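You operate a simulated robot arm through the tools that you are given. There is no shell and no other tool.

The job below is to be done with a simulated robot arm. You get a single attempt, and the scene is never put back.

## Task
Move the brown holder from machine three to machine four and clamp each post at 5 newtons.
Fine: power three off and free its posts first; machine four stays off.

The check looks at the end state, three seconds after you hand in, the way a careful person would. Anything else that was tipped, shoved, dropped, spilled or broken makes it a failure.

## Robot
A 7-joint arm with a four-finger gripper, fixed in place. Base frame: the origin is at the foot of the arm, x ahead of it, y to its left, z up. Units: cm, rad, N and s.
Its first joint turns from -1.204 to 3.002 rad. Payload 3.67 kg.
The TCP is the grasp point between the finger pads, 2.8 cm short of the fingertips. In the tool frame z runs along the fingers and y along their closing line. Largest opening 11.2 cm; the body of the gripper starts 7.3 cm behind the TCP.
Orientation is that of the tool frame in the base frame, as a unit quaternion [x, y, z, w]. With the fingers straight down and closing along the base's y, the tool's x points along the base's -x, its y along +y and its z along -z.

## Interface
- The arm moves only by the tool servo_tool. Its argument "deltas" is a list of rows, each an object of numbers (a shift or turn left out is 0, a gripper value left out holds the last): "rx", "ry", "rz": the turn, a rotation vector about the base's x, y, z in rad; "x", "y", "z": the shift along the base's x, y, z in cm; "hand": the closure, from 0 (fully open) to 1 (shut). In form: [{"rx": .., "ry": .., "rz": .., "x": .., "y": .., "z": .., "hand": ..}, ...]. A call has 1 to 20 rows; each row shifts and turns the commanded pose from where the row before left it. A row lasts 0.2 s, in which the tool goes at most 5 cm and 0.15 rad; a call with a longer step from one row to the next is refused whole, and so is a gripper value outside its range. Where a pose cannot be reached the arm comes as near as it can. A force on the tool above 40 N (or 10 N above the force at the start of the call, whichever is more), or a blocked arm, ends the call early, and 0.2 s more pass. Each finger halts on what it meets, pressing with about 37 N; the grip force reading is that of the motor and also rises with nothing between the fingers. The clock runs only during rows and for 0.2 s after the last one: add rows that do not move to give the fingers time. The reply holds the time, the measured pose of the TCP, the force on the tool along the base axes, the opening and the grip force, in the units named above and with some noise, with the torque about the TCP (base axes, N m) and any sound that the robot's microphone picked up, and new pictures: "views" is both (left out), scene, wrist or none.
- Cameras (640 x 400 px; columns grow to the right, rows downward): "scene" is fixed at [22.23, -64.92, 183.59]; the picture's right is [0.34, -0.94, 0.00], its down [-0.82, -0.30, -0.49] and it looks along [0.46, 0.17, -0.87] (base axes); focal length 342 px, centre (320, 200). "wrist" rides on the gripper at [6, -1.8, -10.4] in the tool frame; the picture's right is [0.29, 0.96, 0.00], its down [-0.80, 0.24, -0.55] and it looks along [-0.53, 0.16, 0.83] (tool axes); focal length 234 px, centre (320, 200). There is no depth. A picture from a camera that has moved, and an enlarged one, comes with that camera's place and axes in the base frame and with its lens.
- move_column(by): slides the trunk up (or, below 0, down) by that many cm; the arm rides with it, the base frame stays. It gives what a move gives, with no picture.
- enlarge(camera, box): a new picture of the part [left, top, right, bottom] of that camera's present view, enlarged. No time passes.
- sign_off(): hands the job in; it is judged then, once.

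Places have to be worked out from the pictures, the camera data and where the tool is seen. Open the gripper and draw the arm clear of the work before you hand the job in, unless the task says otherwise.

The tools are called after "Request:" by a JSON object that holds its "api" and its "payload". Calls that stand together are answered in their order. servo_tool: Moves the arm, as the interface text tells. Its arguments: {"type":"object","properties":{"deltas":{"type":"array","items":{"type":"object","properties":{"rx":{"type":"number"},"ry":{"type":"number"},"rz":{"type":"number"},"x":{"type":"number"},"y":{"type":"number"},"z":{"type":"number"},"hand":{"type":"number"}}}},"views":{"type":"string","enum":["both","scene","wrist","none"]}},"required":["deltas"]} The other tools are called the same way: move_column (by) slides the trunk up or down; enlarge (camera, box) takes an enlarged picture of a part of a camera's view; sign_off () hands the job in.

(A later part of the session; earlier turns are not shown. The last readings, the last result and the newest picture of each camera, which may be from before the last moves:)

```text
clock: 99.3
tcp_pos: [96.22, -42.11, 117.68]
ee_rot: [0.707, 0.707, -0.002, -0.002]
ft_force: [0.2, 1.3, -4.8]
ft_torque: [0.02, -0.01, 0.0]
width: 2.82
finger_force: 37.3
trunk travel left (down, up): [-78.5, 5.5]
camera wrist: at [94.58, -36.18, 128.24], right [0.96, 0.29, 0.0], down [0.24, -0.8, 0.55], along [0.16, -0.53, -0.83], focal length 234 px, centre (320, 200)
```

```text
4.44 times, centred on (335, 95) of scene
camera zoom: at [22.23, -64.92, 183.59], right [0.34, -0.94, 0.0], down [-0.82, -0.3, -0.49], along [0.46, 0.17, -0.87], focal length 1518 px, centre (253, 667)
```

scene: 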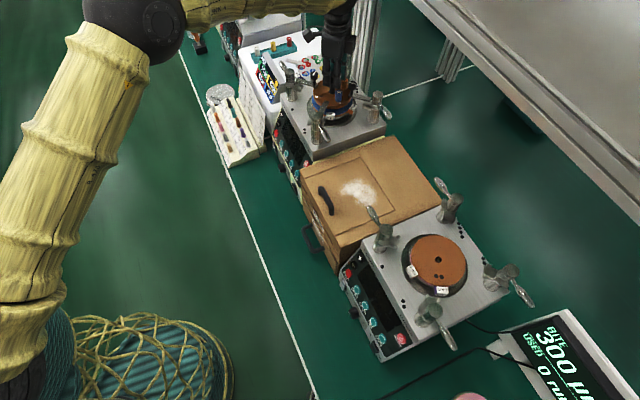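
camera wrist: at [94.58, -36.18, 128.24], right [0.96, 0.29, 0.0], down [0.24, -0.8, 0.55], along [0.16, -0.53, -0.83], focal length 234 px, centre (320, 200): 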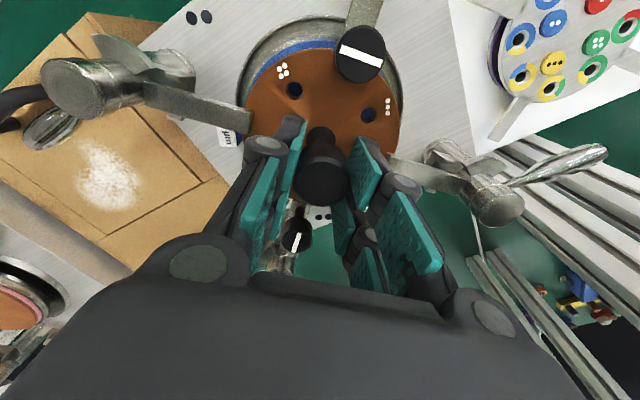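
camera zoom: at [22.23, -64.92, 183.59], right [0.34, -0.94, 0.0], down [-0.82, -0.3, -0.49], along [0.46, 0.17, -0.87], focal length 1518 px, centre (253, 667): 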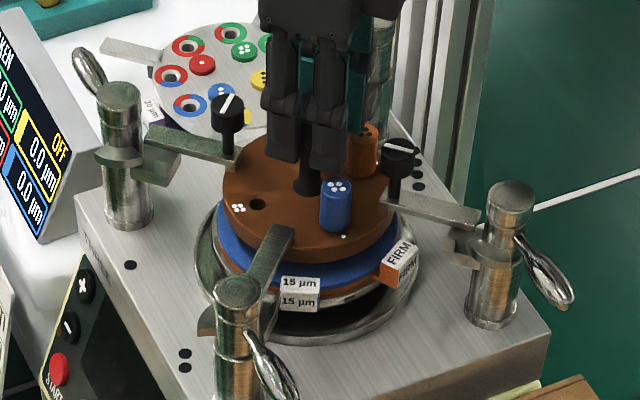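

The holder lifts cleanly at about 5 N, and the blue pad stays on machine three. I'll continue straight up.

Request:
{"api": "servo_tool", "payload": {"deltas": [{"z": 0.8}, {"z": 1}, {"z": 1}, {"z": 1}, {"z": 1}, {"z": 1.5}, {"z": 1.5}, {"z": 1.5}, {"z": 1.5}, {}], "views": "both"}}

Request:
{"api": "enlarge", "payload": {"camera": "scene", "box": [270, 20, 400, 150]}}

```text
clock: 101.5
tcp_pos: [96.17, -41.99, 128.7]
ee_rot: [0.707, 0.707, -0.001, -0.002]
ft_force: [0.5, 0.1, -4.6]
ft_torque: [0.04, -0.01, 0.01]
width: 2.83
finger_force: 36.5
trunk travel left (down, up): [-78.5, 5.5]
camera wrist: at [94.42, -36.16, 139.11], right [0.96, 0.29, -0.01], down [0.24, -0.8, 0.55], along [0.15, -0.53, -0.83], focal length 234 px, centre (320, 200)
```

scene: 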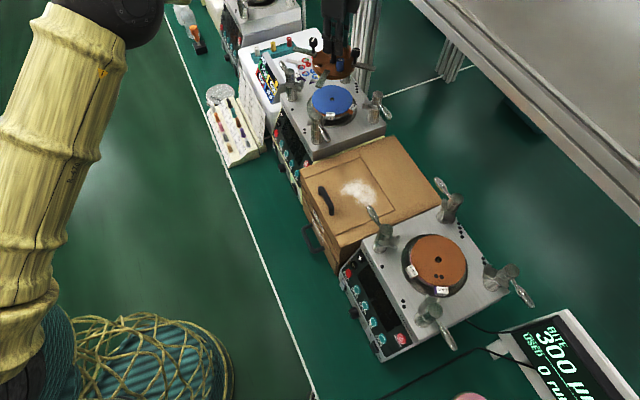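
wrist: 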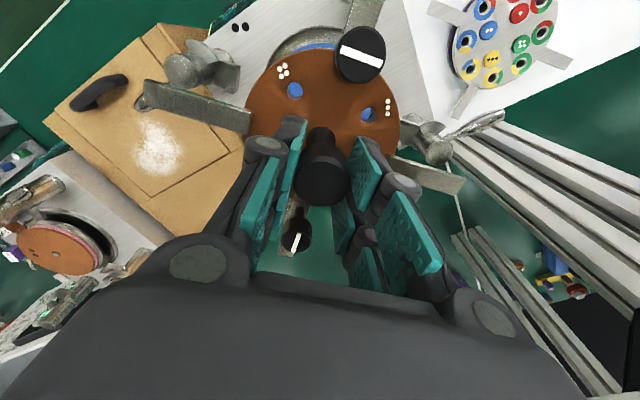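

```text
3.08 times, centred on (335, 85) of scene
camera zoom: at [22.23, -64.92, 183.59], right [0.34, -0.94, 0.0], down [-0.82, -0.3, -0.49], along [0.46, 0.17, -0.87], focal length 1051 px, centre (274, 554)
```

zoom: 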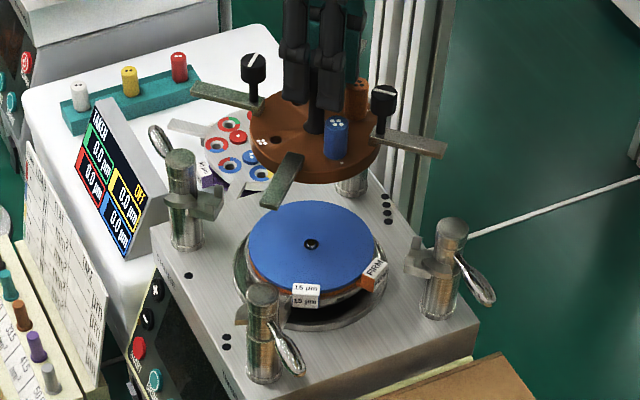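

The holder is clear of machine three's posts, with arms at z≈121. I'll carry it level along the row to machine four at moderate speed.

Request:
{"api": "servo_tool", "payload": {"deltas": [{"x": -1, "y": -1}, {"x": -2, "y": -2}, {"x": -2, "y": -2}, {"x": -2, "y": -2}, {"x": -2, "y": -2}, {"x": -2, "y": -2}, {"x": -2, "y": -2}, {"x": -2, "y": -2}, {"x": -2, "y": -2}, {"x": -2, "y": -2}, {}], "views": "scene"}}

Request:
{"api": "servo_tool", "payload": {"deltas": [{"x": -2, "y": -2}, {"x": -2, "y": -2}, {"x": -2, "y": -2}, {"x": -2, "y": -2}, {"x": -2, "y": -2}, {"x": -2, "y": -2}, {"x": -2, "y": -2}, {"x": -2, "y": -2}, {"x": -2, "y": -2}, {"x": -1, "y": -1.5}, {}, {}], "views": "both"}}

```text
clock: 103.9
tcp_pos: [77.3, -60.98, 128.6]
ee_rot: [0.707, 0.707, -0.001, -0.003]
ft_force: [0.9, 0.2, -2.9]
ft_torque: [0.01, -0.01, 0.02]
width: 2.81
finger_force: 36.5
trunk travel left (down, up): [-78.5, 5.5]
```

scene: 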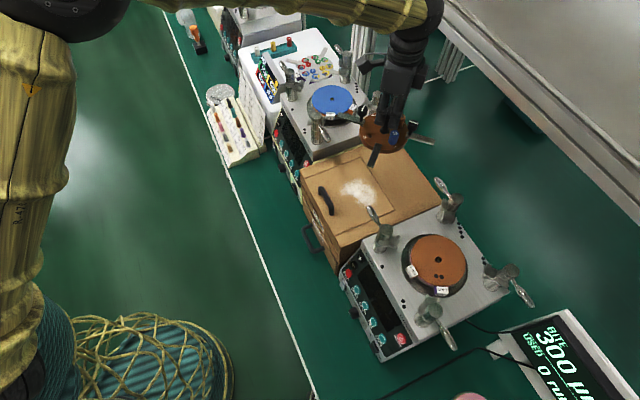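

```text
clock: 106.5
tcp_pos: [58.29, -80.54, 128.51]
ee_rot: [0.707, 0.707, -0.002, -0.003]
ft_force: [-0.3, 0.2, -3.9]
ft_torque: [0.03, -0.05, 0.01]
width: 2.77
finger_force: 37.5
trunk travel left (down, up): [-78.5, 5.5]
camera wrist: at [56.55, -74.67, 139.04], right [0.96, 0.29, 0.0], down [0.24, -0.8, 0.55], along [0.16, -0.53, -0.83], focal length 234 px, centre (320, 200)
```

scene: 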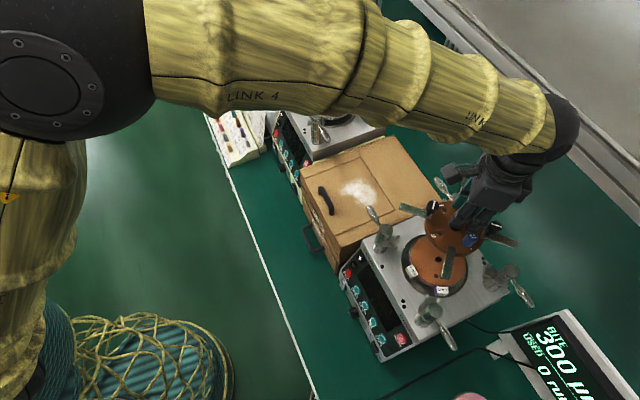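
wrist: 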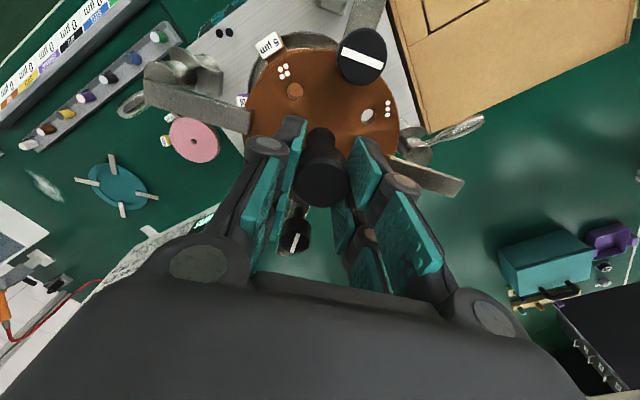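

Matching machine four's features to the same view over machine three, I need to move about (-1.6, -1.2). I'll do that and zoom in to compare the holder arms with the forks.

Request:
{"api": "servo_tool", "payload": {"deltas": [{"x": -0.8, "y": -0.6}, {"x": -0.8, "y": -0.6}, {}, {}], "views": "both"}}

Request:
{"api": "enlarge", "payload": {"camera": "wrist", "box": [120, 0, 360, 160]}}

Request:
{"api": "enlarge", "payload": {"camera": "wrist", "box": [320, 80, 500, 220]}}

Request:
{"api": "enlarge", "payload": {"camera": "scene", "box": [350, 170, 550, 360]}}

```text
clock: 107.5
tcp_pos: [56.77, -81.77, 128.45]
ee_rot: [0.707, 0.707, -0.001, -0.001]
ft_force: [0.1, -0.5, -2.5]
ft_torque: [0.01, 0.0, 0.04]
width: 2.79
finger_force: 37.3
trunk travel left (down, up): [-78.5, 5.5]
camera wrist: at [54.97, -75.97, 139.08], right [0.96, 0.29, 0.0], down [0.24, -0.8, 0.55], along [0.16, -0.53, -0.83], focal length 234 px, centre (320, 200)
```

scene: 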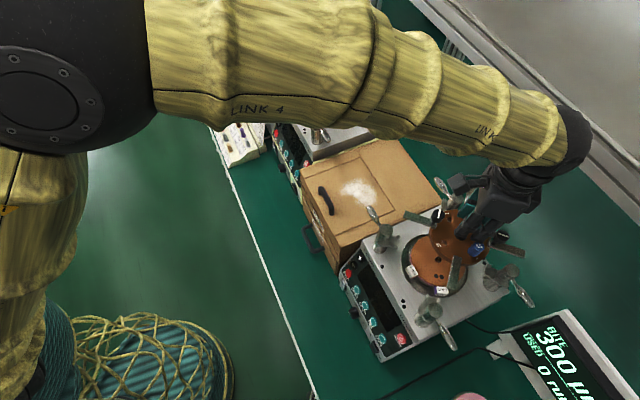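
wrist: 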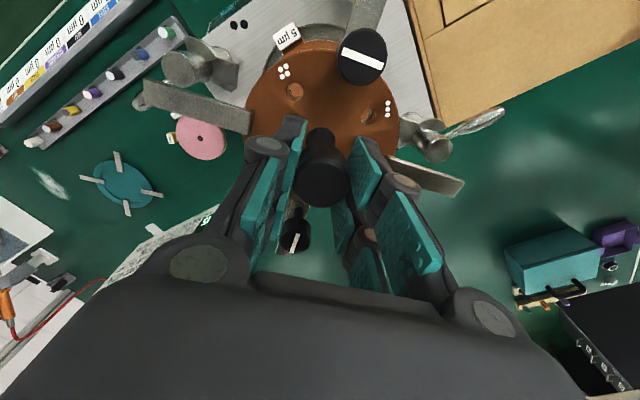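

```text
2.50 times, centred on (240, 80) of wrist
camera zoom: at [54.97, -75.97, 139.08], right [0.96, 0.29, 0.0], down [0.24, -0.8, 0.55], along [0.16, -0.53, -0.83], focal length 585 px, centre (520, 500)
```

zoom: 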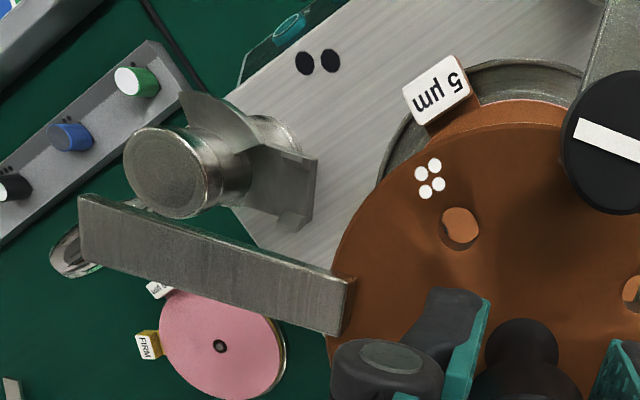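

```text
2.86 times, centred on (410, 150) of wrist
camera zoom: at [54.97, -75.97, 139.08], right [0.96, 0.29, 0.0], down [0.24, -0.8, 0.55], along [0.16, -0.53, -0.83], focal length 669 px, centre (63, 343)
```

zoom: 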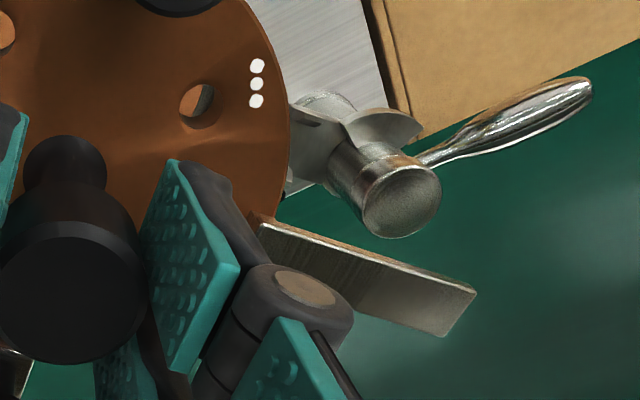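

```text
2.11 times, centred on (450, 265) of scene
camera zoom: at [22.23, -64.92, 183.59], right [0.34, -0.94, 0.0], down [-0.82, -0.3, -0.49], along [0.46, 0.17, -0.87], focal length 719 px, centre (46, 63)
```

zoom: 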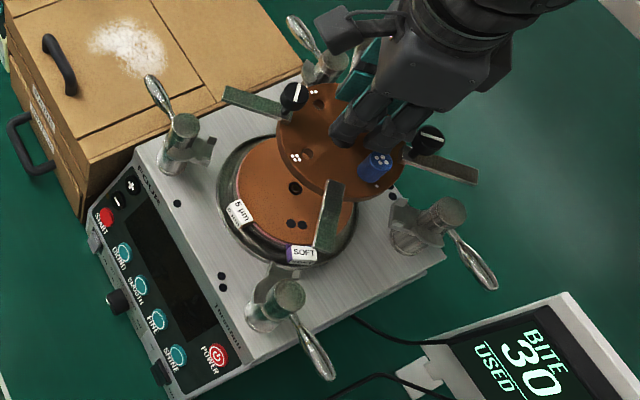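

My estimates for the seat on machine four converge at about (56.95, -81.8). I'll descend to about 2.5 cm above the seat and inspect the arms relative to the forks.

Request:
{"api": "servo_tool", "payload": {"deltas": [{"x": 0.15, "y": -0.05, "z": -1.5}, {"z": -2}, {"z": -2}, {"z": -2}, {"z": -1.5}, {"z": -0.6}, {}], "views": "both"}}

Request:
{"api": "enlarge", "payload": {"camera": "wrist", "box": [20, 20, 300, 200]}}

Request:
{"api": "enlarge", "payload": {"camera": "wrist", "box": [380, 100, 620, 260]}}

Request:
{"api": "enlarge", "payload": {"camera": "scene", "box": [360, 180, 540, 340]}}

```text
clock: 109.1
tcp_pos: [56.74, -81.89, 118.88]
ee_rot: [0.707, 0.707, -0.001, -0.002]
ft_force: [-0.2, 0.5, -3.7]
ft_torque: [0.01, 0.0, -0.04]
width: 2.79
finger_force: 37.1
trunk travel left (down, up): [-78.5, 5.5]
camera wrist: at [55.0, -75.97, 129.39], right [0.96, 0.29, 0.0], down [0.24, -0.8, 0.55], along [0.16, -0.53, -0.83], focal length 234 px, centre (320, 200)
```

scene: 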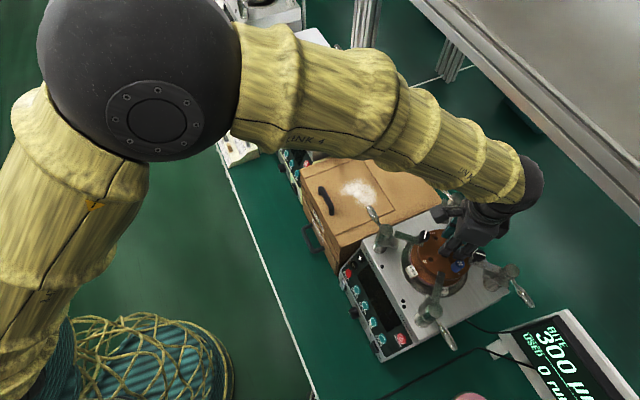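
wrist: 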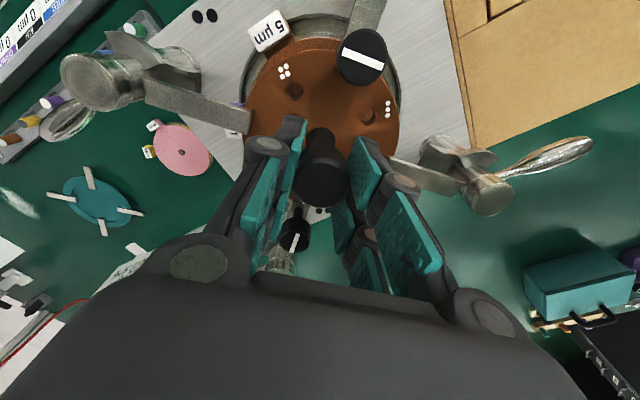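

```text
2.22 times, centred on (160, 110) of wrist
camera zoom: at [55.0, -75.97, 129.39], right [0.96, 0.29, 0.0], down [0.24, -0.8, 0.55], along [0.16, -0.53, -0.83], focal length 520 px, centre (676, 400)
```

zoom: 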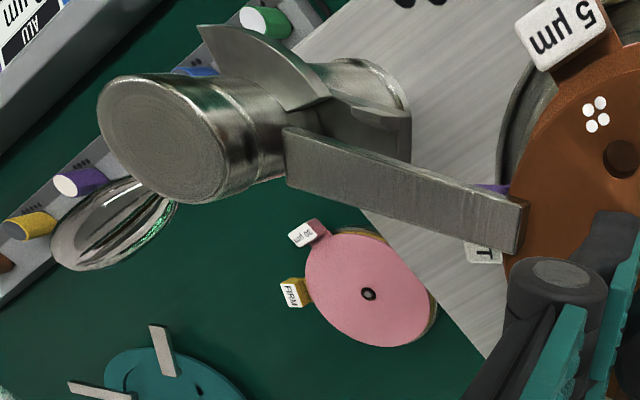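

```text
2.50 times, centred on (500, 180) of wrist
camera zoom: at [55.0, -75.97, 129.39], right [0.96, 0.29, 0.0], down [0.24, -0.8, 0.55], along [0.16, -0.53, -0.83], focal length 585 px, centre (-130, 250)
```

zoom: 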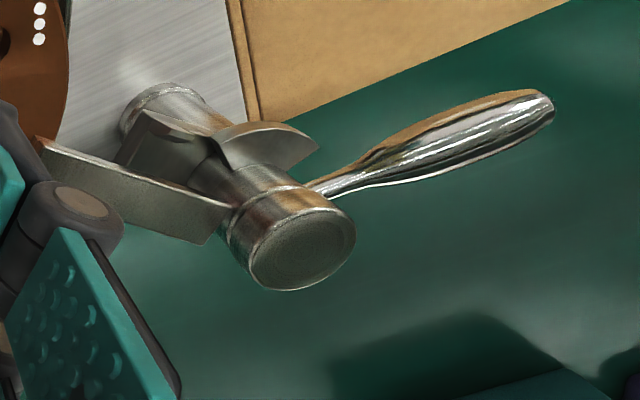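

```text
2.50 times, centred on (450, 260) of scene
camera zoom: at [22.23, -64.92, 183.59], right [0.34, -0.94, 0.0], down [-0.82, -0.3, -0.49], along [0.46, 0.17, -0.87], focal length 854 px, centre (-5, 50)
```

zoom: 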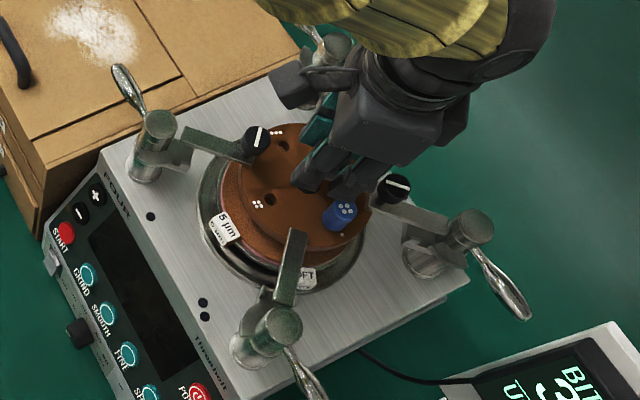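

The arms look lined up with the forks to within about 0.2–0.3 cm. I'll nudge slightly, lower another 1.3 cm, and re-check closely.

Request:
{"api": "servo_tool", "payload": {"deltas": [{"x": 0.1, "y": 0.1, "z": -0.5}, {"z": -0.5}, {"z": -0.3}, {}], "views": "both"}}

Request:
{"api": "enlarge", "payload": {"camera": "wrist", "box": [20, 20, 300, 200]}}

Request:
{"api": "enlarge", "payload": {"camera": "wrist", "box": [380, 100, 620, 260]}}

Request:
{"api": "enlarge", "payload": {"camera": "scene", "box": [380, 220, 520, 340]}}

Request:
{"api": "enlarge", "payload": {"camera": "wrist", "box": [300, 0, 440, 110]}}

```text
clock: 110.1
tcp_pos: [56.86, -81.94, 117.64]
ee_rot: [0.708, 0.706, -0.002, -0.003]
ft_force: [-0.2, 0.3, -3.1]
ft_torque: [0.0, 0.04, -0.01]
width: 2.76
finger_force: 36.7
trunk travel left (down, up): [-78.5, 5.5]
camera wrist: at [55.08, -75.91, 128.16], right [0.96, 0.29, 0.0], down [0.24, -0.8, 0.55], along [0.16, -0.53, -0.83], focal length 234 px, centre (320, 200)
```

scene: 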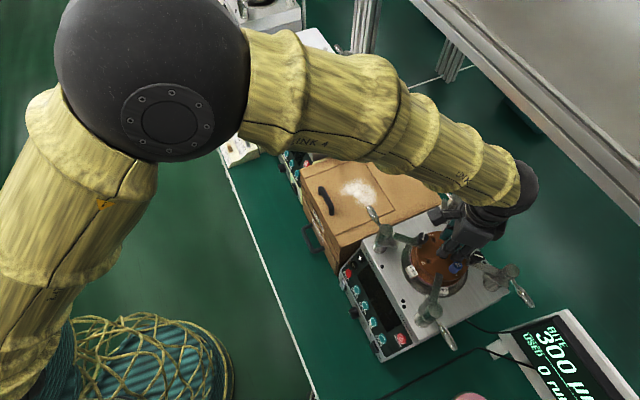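
wrist: 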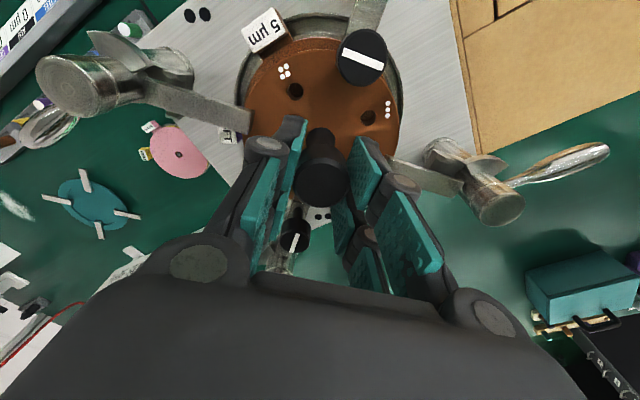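

```text
2.22 times, centred on (160, 110) of wrist
camera zoom: at [55.08, -75.91, 128.16], right [0.96, 0.29, 0.0], down [0.24, -0.8, 0.55], along [0.16, -0.53, -0.83], focal length 520 px, centre (676, 400)
```

zoom: 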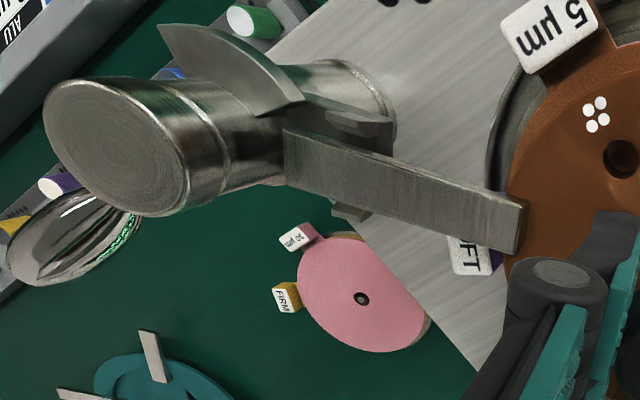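

```text
2.50 times, centred on (500, 180) of wrist
camera zoom: at [55.08, -75.91, 128.16], right [0.96, 0.29, 0.0], down [0.24, -0.8, 0.55], along [0.16, -0.53, -0.83], focal length 585 px, centre (-130, 250)
```

zoom: 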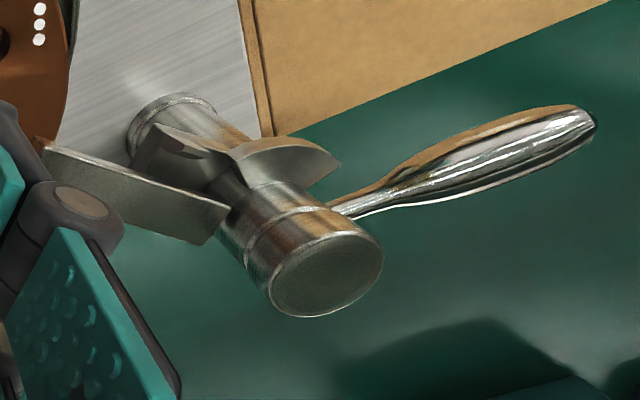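

```text
3.33 times, centred on (450, 280) of scene
camera zoom: at [22.23, -64.92, 183.59], right [0.34, -0.94, 0.0], down [-0.82, -0.3, -0.49], along [0.46, 0.17, -0.87], focal length 1138 px, centre (-113, -67)
```

zoom: 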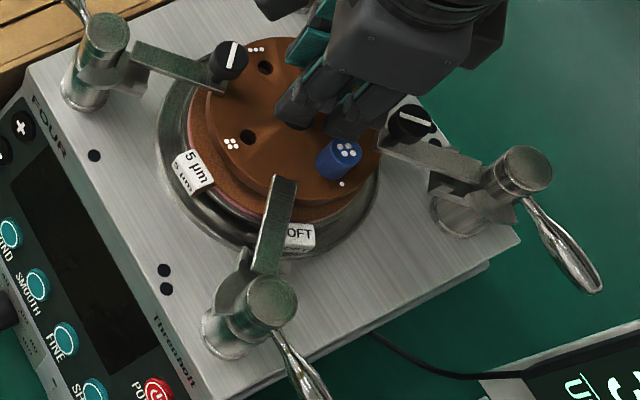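

```text
3.64 times, centred on (370, 55) of wrist
camera zoom: at [55.08, -75.91, 128.16], right [0.96, 0.29, 0.0], down [0.24, -0.8, 0.55], along [0.16, -0.53, -0.83], focal length 852 px, centre (138, 727)
```

zoom: 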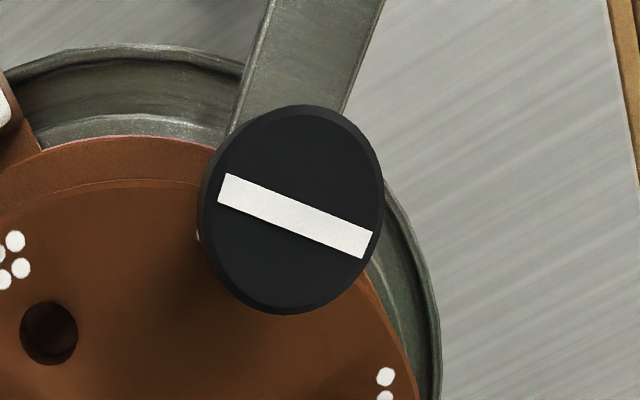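

At P4 the arm sits slightly to −y of the fork centre while P2 looks centred, so the holder needs about +0.02 rad yaw. I'll apply that with a small y shift and lower slowly while watching force and torque.

Request:
{"api": "servo_tool", "payload": {"deltas": [{"rz": 0.02, "y": 0.12}, {"z": -0.2}, {"z": -0.2}, {}], "views": "wrist"}}

Request:
{"api": "enlarge", "payload": {"camera": "wrist", "box": [20, 20, 300, 200]}}

Request:
{"api": "enlarge", "payload": {"camera": "wrist", "box": [380, 100, 620, 260]}}

Request:
{"api": "enlarge", "payload": {"camera": "scene", "box": [450, 230, 530, 300]}}

Request:
{"api": "enlarge", "payload": {"camera": "scene", "box": [360, 190, 450, 260]}}

```text
clock: 111.1
tcp_pos: [56.66, -81.75, 117.21]
ee_rot: [0.701, 0.714, -0.001, -0.003]
ft_force: [-0.7, -0.7, -2.5]
ft_torque: [0.09, 0.05, 0.11]
width: 2.78
finger_force: 37.3
trunk travel left (down, up): [-78.5, 5.5]
camera wrist: at [55.0, -75.81, 127.73], right [0.95, 0.31, 0.0], down [0.26, -0.79, 0.55], along [0.17, -0.53, -0.83], focal length 234 px, centre (320, 200)
```

wrist: 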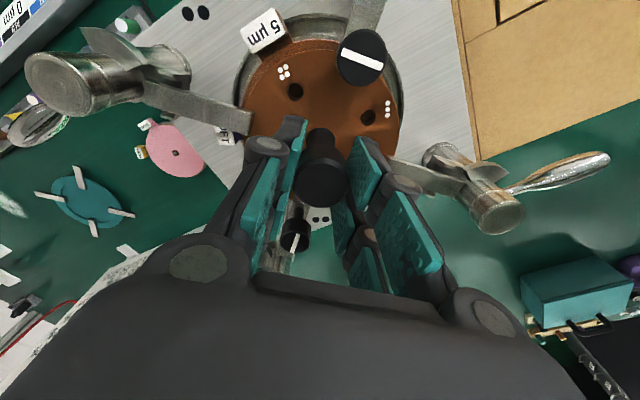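

```text
2.22 times, centred on (160, 110) of wrist
camera zoom: at [55.0, -75.81, 127.73], right [0.95, 0.31, 0.0], down [0.26, -0.79, 0.55], along [0.17, -0.53, -0.83], focal length 520 px, centre (676, 400)
```

zoom: 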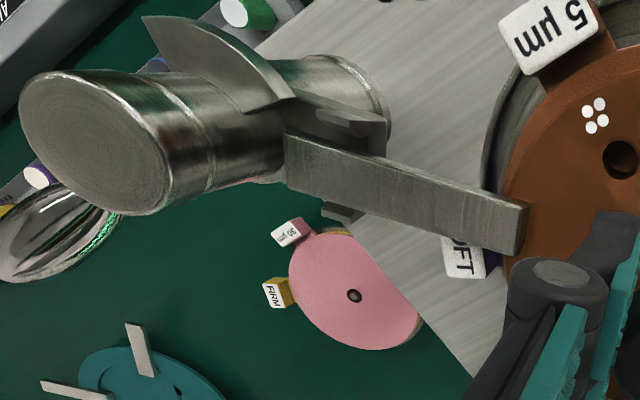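

```text
2.50 times, centred on (500, 180) of wrist
camera zoom: at [55.0, -75.81, 127.73], right [0.95, 0.31, 0.0], down [0.26, -0.79, 0.55], along [0.17, -0.53, -0.83], focal length 585 px, centre (-130, 250)
```

zoom: 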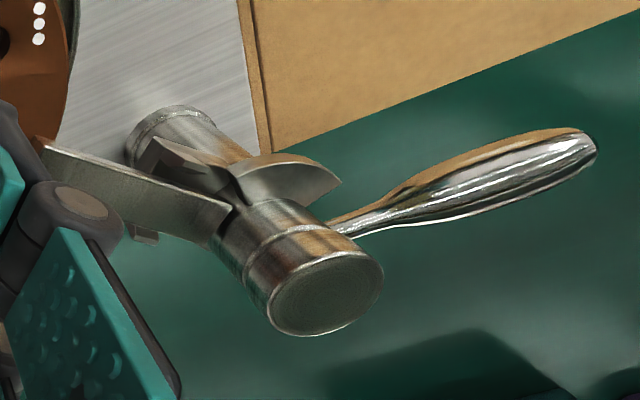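

```text
5.71 times, centred on (490, 265) of scene
camera zoom: at [22.23, -64.92, 183.59], right [0.34, -0.94, 0.0], down [-0.82, -0.3, -0.49], along [0.46, 0.17, -0.87], focal length 1952 px, centre (-651, -171)
```

zoom: 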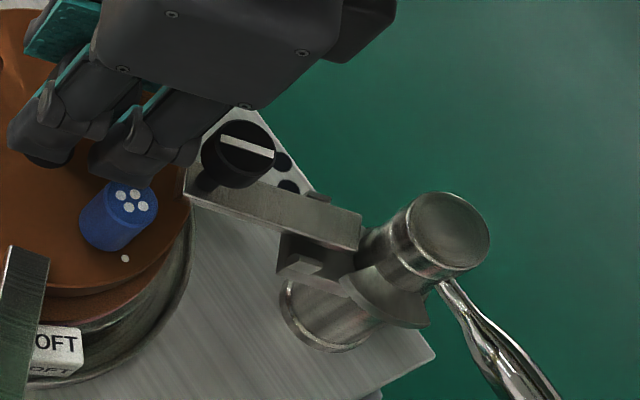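

```text
5.71 times, centred on (405, 225) of scene
camera zoom: at [22.23, -64.92, 183.59], right [0.34, -0.94, 0.0], down [-0.82, -0.3, -0.49], along [0.46, 0.17, -0.87], focal length 1952 px, centre (-166, 57)
```

zoom: 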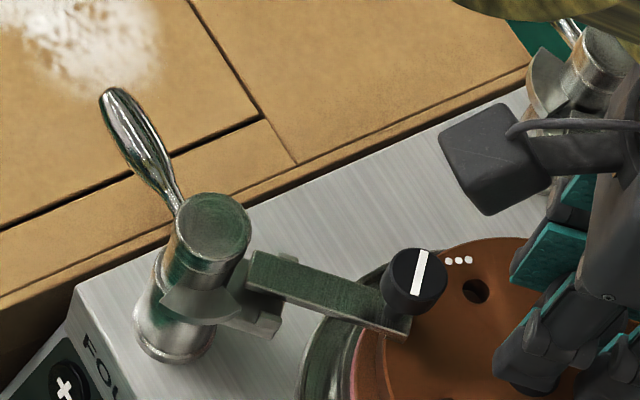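

Both forks' prongs now show on either side of the arms at P2 and P4, so alignment is good. I'll continue lowering in 0.15 cm steps.

Request:
{"api": "servo_tool", "payload": {"deltas": [{"x": 0.1, "z": -0.15}, {"z": -0.15}, {}], "views": "none"}}

Request:
{"api": "servo_tool", "payload": {"deltas": [{"z": -0.15}, {"z": -0.15}, {}], "views": "none"}}

```text
clock: 111.9
tcp_pos: [56.77, -81.56, 117.06]
ee_rot: [0.701, 0.714, 0.0, -0.002]
ft_force: [-7.5, -1.6, 3.7]
ft_torque: [0.06, 0.4, 0.1]
width: 2.77
finger_force: 36.3
trunk travel left (down, up): [-78.5, 5.5]
```

```text
clock: 112.7
tcp_pos: [56.7, -81.51, 116.57]
ee_rot: [0.7, 0.714, -0.002, -0.003]
ft_force: [-10.6, 3.1, -7.2]
ft_torque: [0.1, 0.68, 0.19]
width: 2.77
finger_force: 37.1
trunk travel left (down, up): [-78.5, 5.5]
```

There's a −10 N lateral force in x at arm level, so the forks want the holder at smaller x. I'll shift −x.

Request:
{"api": "servo_tool", "payload": {"deltas": [{"x": -0.15}, {"x": -0.1}, {}], "views": "none"}}

```text
clock: 113.5
tcp_pos: [56.77, -81.64, 116.7]
ee_rot: [0.7, 0.714, -0.001, -0.002]
ft_force: [-0.3, -0.6, -3.8]
ft_torque: [0.04, 0.0, -0.02]
width: 2.74
finger_force: 36.3
trunk travel left (down, up): [-78.5, 5.5]
```

Force is back to just the weight. I'll continue lowering.

Request:
{"api": "servo_tool", "payload": {"deltas": [{"z": -0.15}, {"z": -0.15}, {}], "views": "none"}}

Request:
{"api": "servo_tool", "payload": {"deltas": [{"z": -0.15}, {}], "views": "none"}}

```text
clock: 114.3
tcp_pos: [56.72, -81.58, 116.34]
ee_rot: [0.7, 0.714, -0.001, -0.002]
ft_force: [1.0, -0.2, 0.7]
ft_torque: [-0.35, -0.09, 0.06]
width: 2.73
finger_force: 36.9
trunk travel left (down, up): [-78.5, 5.5]
```

```text
clock: 114.9
tcp_pos: [56.6, -81.56, 116.3]
ee_rot: [0.7, 0.714, -0.001, -0.001]
ft_force: [0.9, -3.7, 8.4]
ft_torque: [-0.14, -0.01, 0.06]
width: 2.75
finger_force: 37.1
trunk travel left (down, up): [-78.5, 5.5]
```

It is seated: z=116.3, the same as on machine three, with upward reaction. I'll check the views before releasing.

Request:
{"api": "servo_tool", "payload": {"deltas": [{"z": 0.1}, {}], "views": "both"}}

Request:
{"api": "enlarge", "payload": {"camera": "wrist", "box": [20, 20, 300, 200]}}

Request:
{"api": "enlarge", "payload": {"camera": "wrist", "box": [380, 100, 620, 260]}}

Request:
{"api": "enlarge", "payload": {"camera": "scene", "box": [360, 190, 540, 340]}}

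```text
clock: 115.5
tcp_pos: [56.62, -81.52, 116.33]
ee_rot: [0.7, 0.714, -0.002, -0.003]
ft_force: [0.6, -1.5, 2.6]
ft_torque: [-0.55, -0.07, 0.05]
width: 2.71
finger_force: 36.8
trunk travel left (down, up): [-78.5, 5.5]
camera wrist: at [54.78, -75.67, 126.81], right [0.95, 0.31, 0.0], down [0.26, -0.79, 0.55], along [0.17, -0.53, -0.83], focal length 234 px, centre (320, 200)
```

scene: 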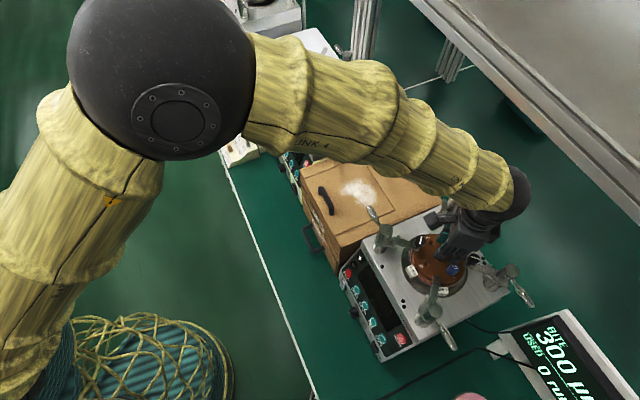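
wrist: 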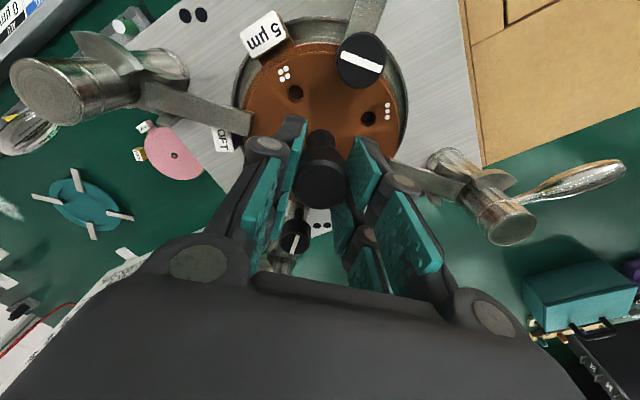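

```text
2.22 times, centred on (160, 110) of wrist
camera zoom: at [54.78, -75.67, 126.81], right [0.95, 0.31, 0.0], down [0.26, -0.79, 0.55], along [0.17, -0.53, -0.83], focal length 520 px, centre (676, 400)
```

zoom: 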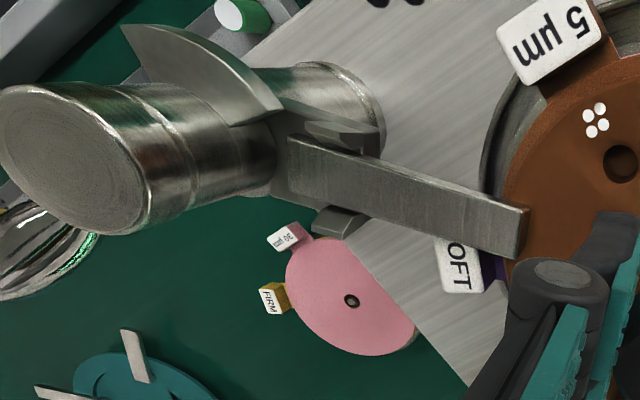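

```text
2.50 times, centred on (500, 180) of wrist
camera zoom: at [54.78, -75.67, 126.81], right [0.95, 0.31, 0.0], down [0.26, -0.79, 0.55], along [0.17, -0.53, -0.83], focal length 585 px, centre (-130, 250)
```

zoom: 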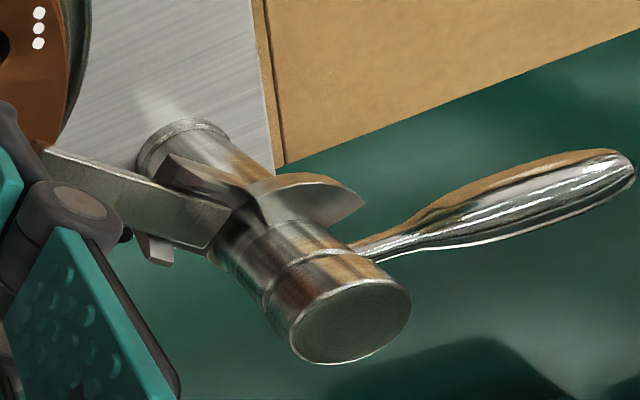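

```text
2.67 times, centred on (450, 265) of scene
camera zoom: at [22.23, -64.92, 183.59], right [0.34, -0.94, 0.0], down [-0.82, -0.3, -0.49], along [0.46, 0.17, -0.87], focal length 911 px, centre (-27, 27)
```

zoom: 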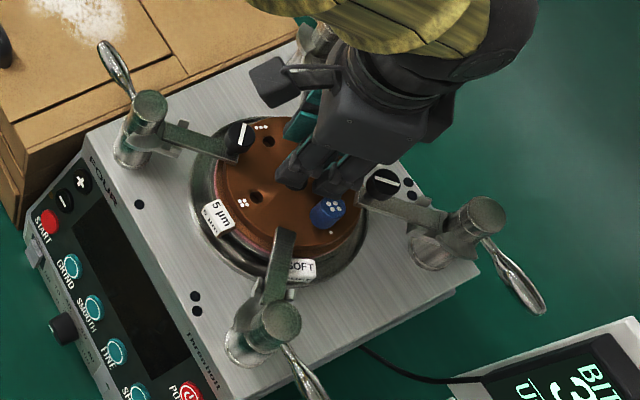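

There is a small tilting torque, suggesting first contact on the −y side (P3). I'll look closely at P3 and P1.

Request:
{"api": "enlarge", "payload": {"camera": "scene", "box": [455, 235, 525, 300]}}

Request:
{"api": "enlarge", "payload": {"camera": "scene", "box": [370, 200, 440, 260]}}

Request:
{"api": "enlarge", "payload": {"camera": "wrist", "box": [240, 190, 350, 290]}}

```text
6.15 times, centred on (490, 268) of scene
camera zoom: at [22.23, -64.92, 183.59], right [0.34, -0.94, 0.0], down [-0.82, -0.3, -0.49], along [0.46, 0.17, -0.87], focal length 2102 px, centre (-726, -215)
```

zoom: 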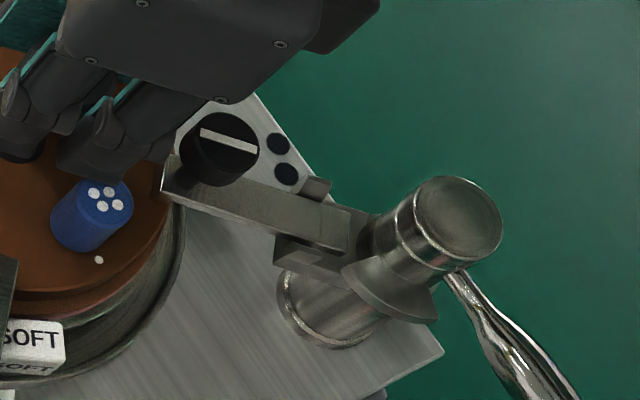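

```text
6.67 times, centred on (405, 230) of scene
camera zoom: at [22.23, -64.92, 183.59], right [0.34, -0.94, 0.0], down [-0.82, -0.3, -0.49], along [0.46, 0.17, -0.87], focal length 2277 px, centre (-247, 0)
```

zoom: 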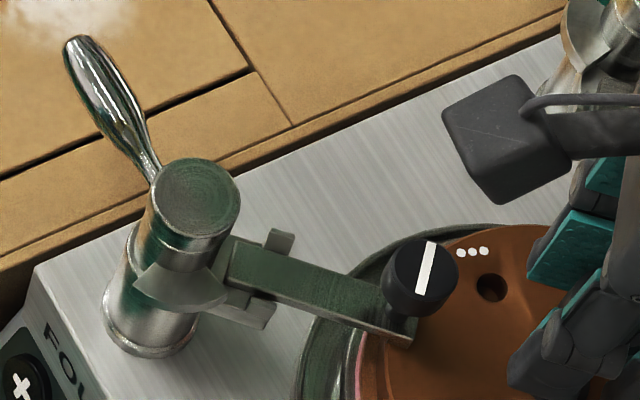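

```text
4.00 times, centred on (295, 240) of wrist
camera zoom: at [54.78, -75.67, 126.81], right [0.95, 0.31, 0.0], down [0.26, -0.79, 0.55], along [0.17, -0.53, -0.83], focal length 937 px, centre (420, 40)
```

zoom: 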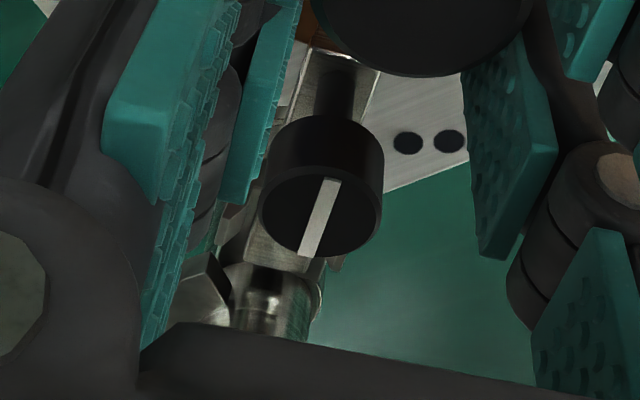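

All arms sit between their fork prongs. I'll release the knob and rise.

Request:
{"api": "servo_tool", "payload": {"deltas": [{"hand": 0.85}, {"hand": 0.7}, {"hand": 0.5}, {}, {"z": 1}, {"z": 2}, {"z": 3}, {"z": 3}, {}], "views": "both"}}

Request:
{"api": "enlarge", "payload": {"camera": "scene", "box": [360, 190, 540, 340]}}

Request:
{"api": "enlarge", "payload": {"camera": "wrist", "box": [100, 0, 540, 260]}}

```text
clock: 117.5
tcp_pos: [56.61, -81.55, 125.23]
ee_rot: [0.7, 0.714, -0.001, -0.003]
ft_force: [0.1, 0.3, -0.3]
ft_torque: [0.02, 0.0, -0.01]
width: 5.59
finger_force: 0.3
trunk travel left (down, up): [-78.5, 5.5]
camera wrist: at [54.83, -75.79, 135.76], right [0.95, 0.31, 0.0], down [0.26, -0.79, 0.55], along [0.17, -0.53, -0.83], focal length 234 px, centre (320, 200)
```

scene: 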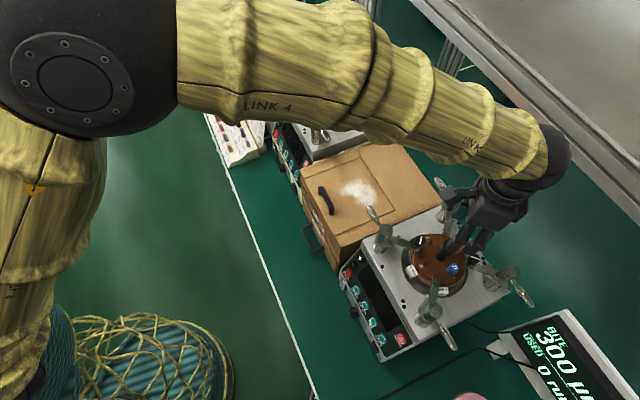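
wrist: 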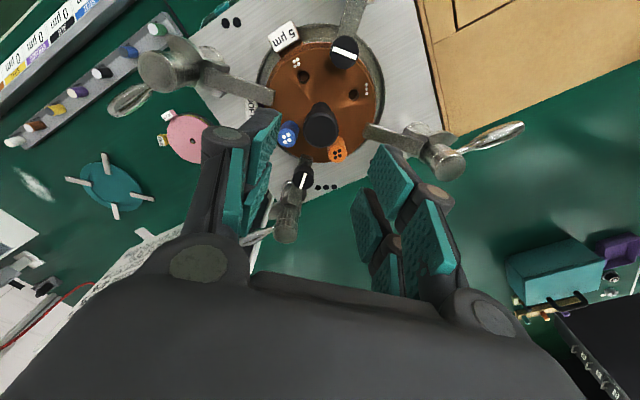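

```text
2.67 times, centred on (450, 265) of scene
camera zoom: at [22.23, -64.92, 183.59], right [0.34, -0.94, 0.0], down [-0.82, -0.3, -0.49], along [0.46, 0.17, -0.87], focal length 911 px, centre (-27, 27)
```

zoom: 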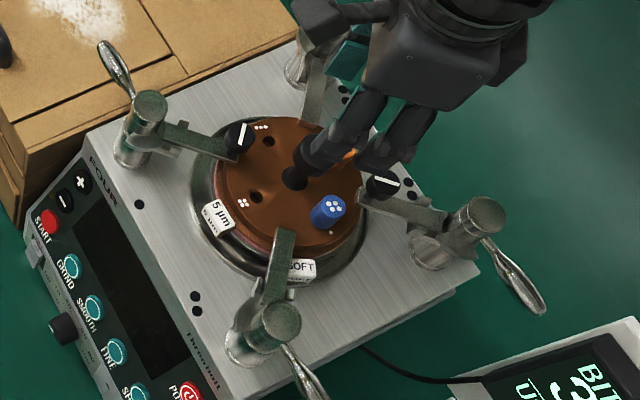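

```text
1.45 times, centred on (320, 130) of wrist
camera zoom: at [54.83, -75.79, 135.76], right [0.95, 0.31, 0.0], down [0.26, -0.79, 0.55], along [0.17, -0.53, -0.83], focal length 341 px, centre (320, 302)
```

zoom: 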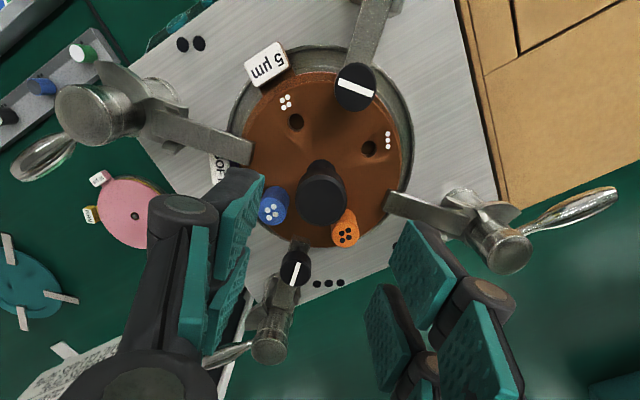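

The holder is seated on machine four with pegs intact. Now the clamping. At 5 N on three, P1/P4 levers pointed along +y and P2/P3 along −x. I'll straddle each lever with the open fingers so the pads are parallel to that direction, then close so the pads swing the lever exactly into line. First P1: move over with the hand open.

Request:
{"api": "servo_tool", "payload": {"deltas": [{"rz": -0.02, "y": 3, "hand": 0.4}, {"y": 4, "hand": 0.2}, {"x": 0.5, "y": 4, "hand": 0}, {"x": 0.7, "y": 4, "hand": 0}, {"x": 0.8, "y": 3.4, "hand": 0}, {}, {}], "views": "both"}}

Request:
{"api": "enlarge", "payload": {"camera": "wrist", "box": [200, 40, 440, 260]}}

```text
clock: 119.1
tcp_pos: [58.74, -63.12, 125.46]
ee_rot: [0.707, 0.707, -0.002, -0.002]
ft_force: [0.6, 0.4, 0.3]
ft_torque: [0.0, 0.03, 0.01]
width: 11.18
finger_force: 0.1
trunk travel left (down, up): [-78.5, 5.5]
camera wrist: at [57.05, -57.23, 135.85], right [0.96, 0.29, 0.0], down [0.24, -0.8, 0.55], along [0.16, -0.53, -0.83], focal length 234 px, centre (320, 200)
```

scene: 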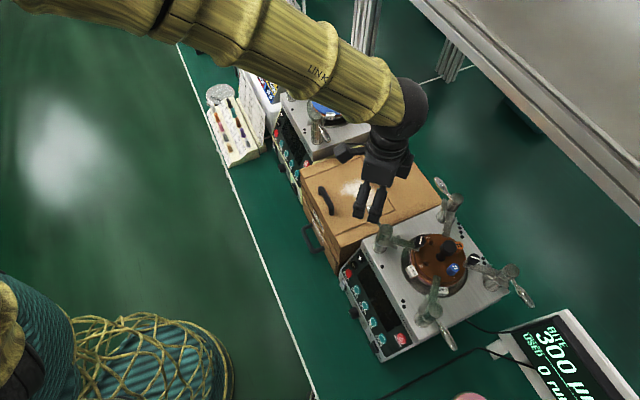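
wrist: 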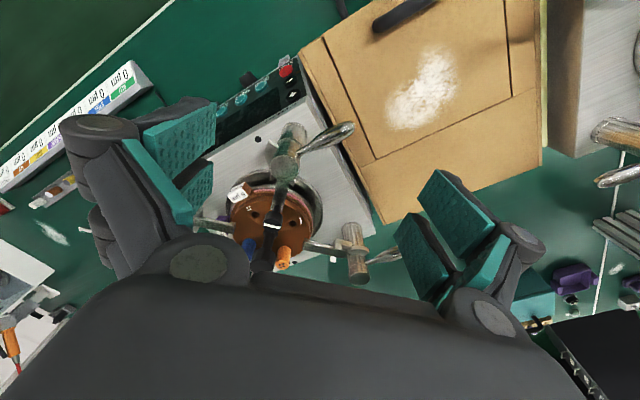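

```text
1.82 times, centred on (320, 150) of wrist
camera zoom: at [57.05, -57.23, 135.85], right [0.96, 0.29, 0.0], down [0.24, -0.8, 0.55], along [0.16, -0.53, -0.83], focal length 426 px, centre (320, 291)
```

zoom: 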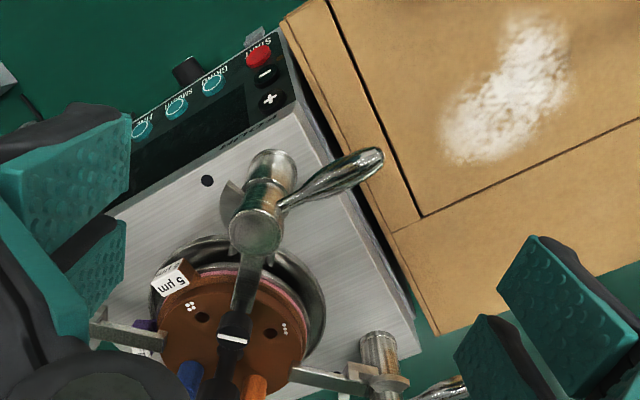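

P1 is at (56.6, -67.95) with its lever at 45° to base x, as expected. I'll descend with the fingers straddling it.

Request:
{"api": "servo_tool", "payload": {"deltas": [{"z": -4}, {"z": -4}, {"z": -2}, {"z": -1.4}, {}], "views": "wrist"}}

Request:
{"api": "enlarge", "payload": {"camera": "wrist", "box": [180, 60, 460, 280]}}

```text
clock: 120.3
tcp_pos: [58.54, -63.03, 114.06]
ee_rot: [0.708, 0.706, -0.001, -0.003]
ft_force: [-0.5, -0.1, -0.1]
ft_torque: [-0.03, -0.02, -0.01]
width: 11.2
finger_force: 0.0
trunk travel left (down, up): [-78.5, 5.5]
camera wrist: at [56.77, -57.12, 124.49], right [0.96, 0.29, 0.0], down [0.24, -0.8, 0.55], along [0.16, -0.53, -0.83], focal length 234 px, centre (320, 200)
```

wrist: 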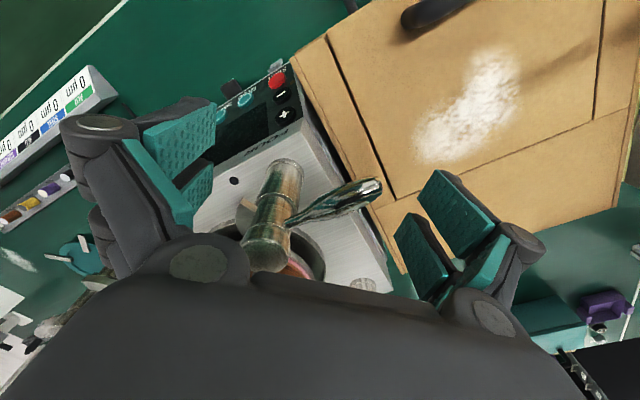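

```text
1.82 times, centred on (320, 170) of wrist
camera zoom: at [56.77, -57.12, 124.49], right [0.96, 0.29, 0.0], down [0.24, -0.8, 0.55], along [0.16, -0.53, -0.83], focal length 426 px, centre (320, 254)
```

zoom: 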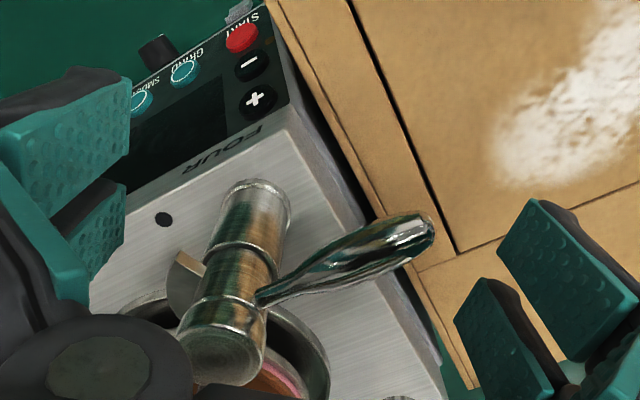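

The lever is between the fingers. I'll close while centring on P1's line (x=56.6).

Request:
{"api": "servo_tool", "payload": {"deltas": [{"x": -0.65, "hand": 0.2}, {"x": -0.65, "hand": 0.4}, {"x": -0.65, "hand": 0.55}, {"hand": 0.7}, {}], "views": "wrist"}}

Request:
{"api": "enlarge", "payload": {"camera": "wrist", "box": [180, 60, 460, 280]}}

```text
clock: 121.5
tcp_pos: [56.6, -63.14, 113.92]
ee_rot: [0.707, 0.707, -0.002, -0.002]
ft_force: [-0.8, 0.6, -0.6]
ft_torque: [0.01, 0.0, -0.05]
width: 3.36
finger_force: 0.1
trunk travel left (down, up): [-78.5, 5.5]
camera wrist: at [54.88, -57.27, 124.34], right [0.96, 0.29, 0.0], down [0.24, -0.8, 0.55], along [0.16, -0.53, -0.83], focal length 234 px, centre (320, 200)
```

wrist: 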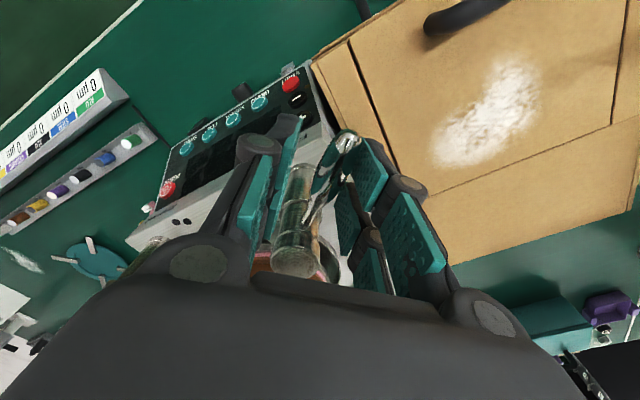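

```text
1.82 times, centred on (320, 170) of wrist
camera zoom: at [54.88, -57.27, 124.34], right [0.96, 0.29, 0.0], down [0.24, -0.8, 0.55], along [0.16, -0.53, -0.83], focal length 426 px, centre (320, 254)
```

zoom: 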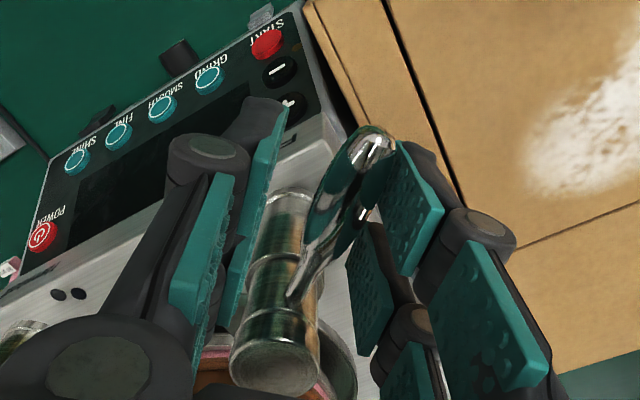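

The right finger is swinging the lever. I'll close fully to align it.

Request:
{"api": "servo_tool", "payload": {"deltas": [{"hand": 0.8}, {"hand": 0.9}, {"hand": 1}, {}, {}], "views": "wrist"}}

Request:
{"api": "enlarge", "payload": {"camera": "wrist", "box": [180, 60, 460, 280]}}

```text
clock: 122.7
tcp_pos: [56.54, -63.09, 113.71]
ee_rot: [0.708, 0.706, -0.002, -0.001]
ft_force: [-11.0, 3.3, -6.0]
ft_torque: [0.06, 0.14, -0.51]
width: 1.65
finger_force: 44.9
trunk travel left (down, up): [-78.5, 5.5]
camera wrist: at [54.84, -57.22, 124.31], right [0.96, 0.29, 0.0], down [0.24, -0.8, 0.55], along [0.15, -0.53, -0.83], focal length 234 px, centre (320, 200)
```

wrist: 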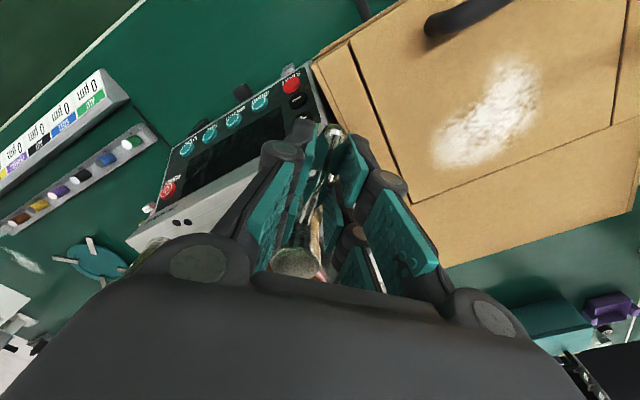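

```text
1.82 times, centred on (320, 170) of wrist
camera zoom: at [54.84, -57.22, 124.31], right [0.96, 0.29, 0.0], down [0.24, -0.8, 0.55], along [0.15, -0.53, -0.83], focal length 426 px, centre (320, 254)
```

zoom: 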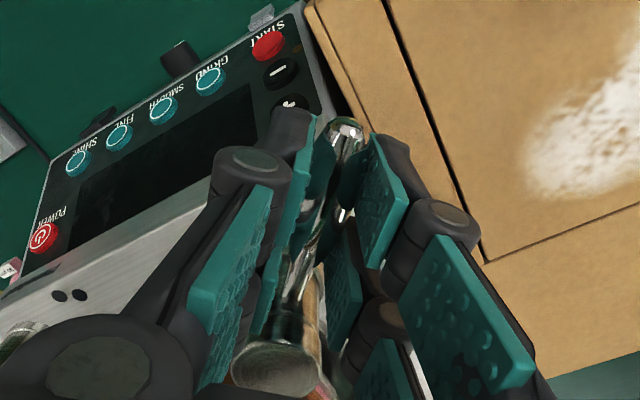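

The torque balances about the post, so the lever is free to turn and I'm just about 0.15 cm too far in +x. I'll shift −x to relieve it.

Request:
{"api": "servo_tool", "payload": {"deltas": [{"x": -0.15}, {}], "views": "none"}}

```text
clock: 123.3
tcp_pos: [56.55, -63.18, 113.77]
ee_rot: [0.707, 0.707, -0.001, -0.002]
ft_force: [-5.8, 5.4, -8.2]
ft_torque: [1.01, 0.03, -0.28]
width: 1.62
finger_force: 44.9
trunk travel left (down, up): [-78.5, 5.5]
```

Request:
{"api": "servo_tool", "payload": {"deltas": [{"x": -0.1, "z": -0.2}, {}], "views": "none"}}

```text
clock: 123.9
tcp_pos: [56.5, -63.02, 113.82]
ee_rot: [0.707, 0.707, -0.001, -0.001]
ft_force: [2.7, 2.4, 4.8]
ft_torque: [1.16, -0.02, 0.1]
width: 1.61
finger_force: 44.6
trunk travel left (down, up): [-78.5, 5.5]
```

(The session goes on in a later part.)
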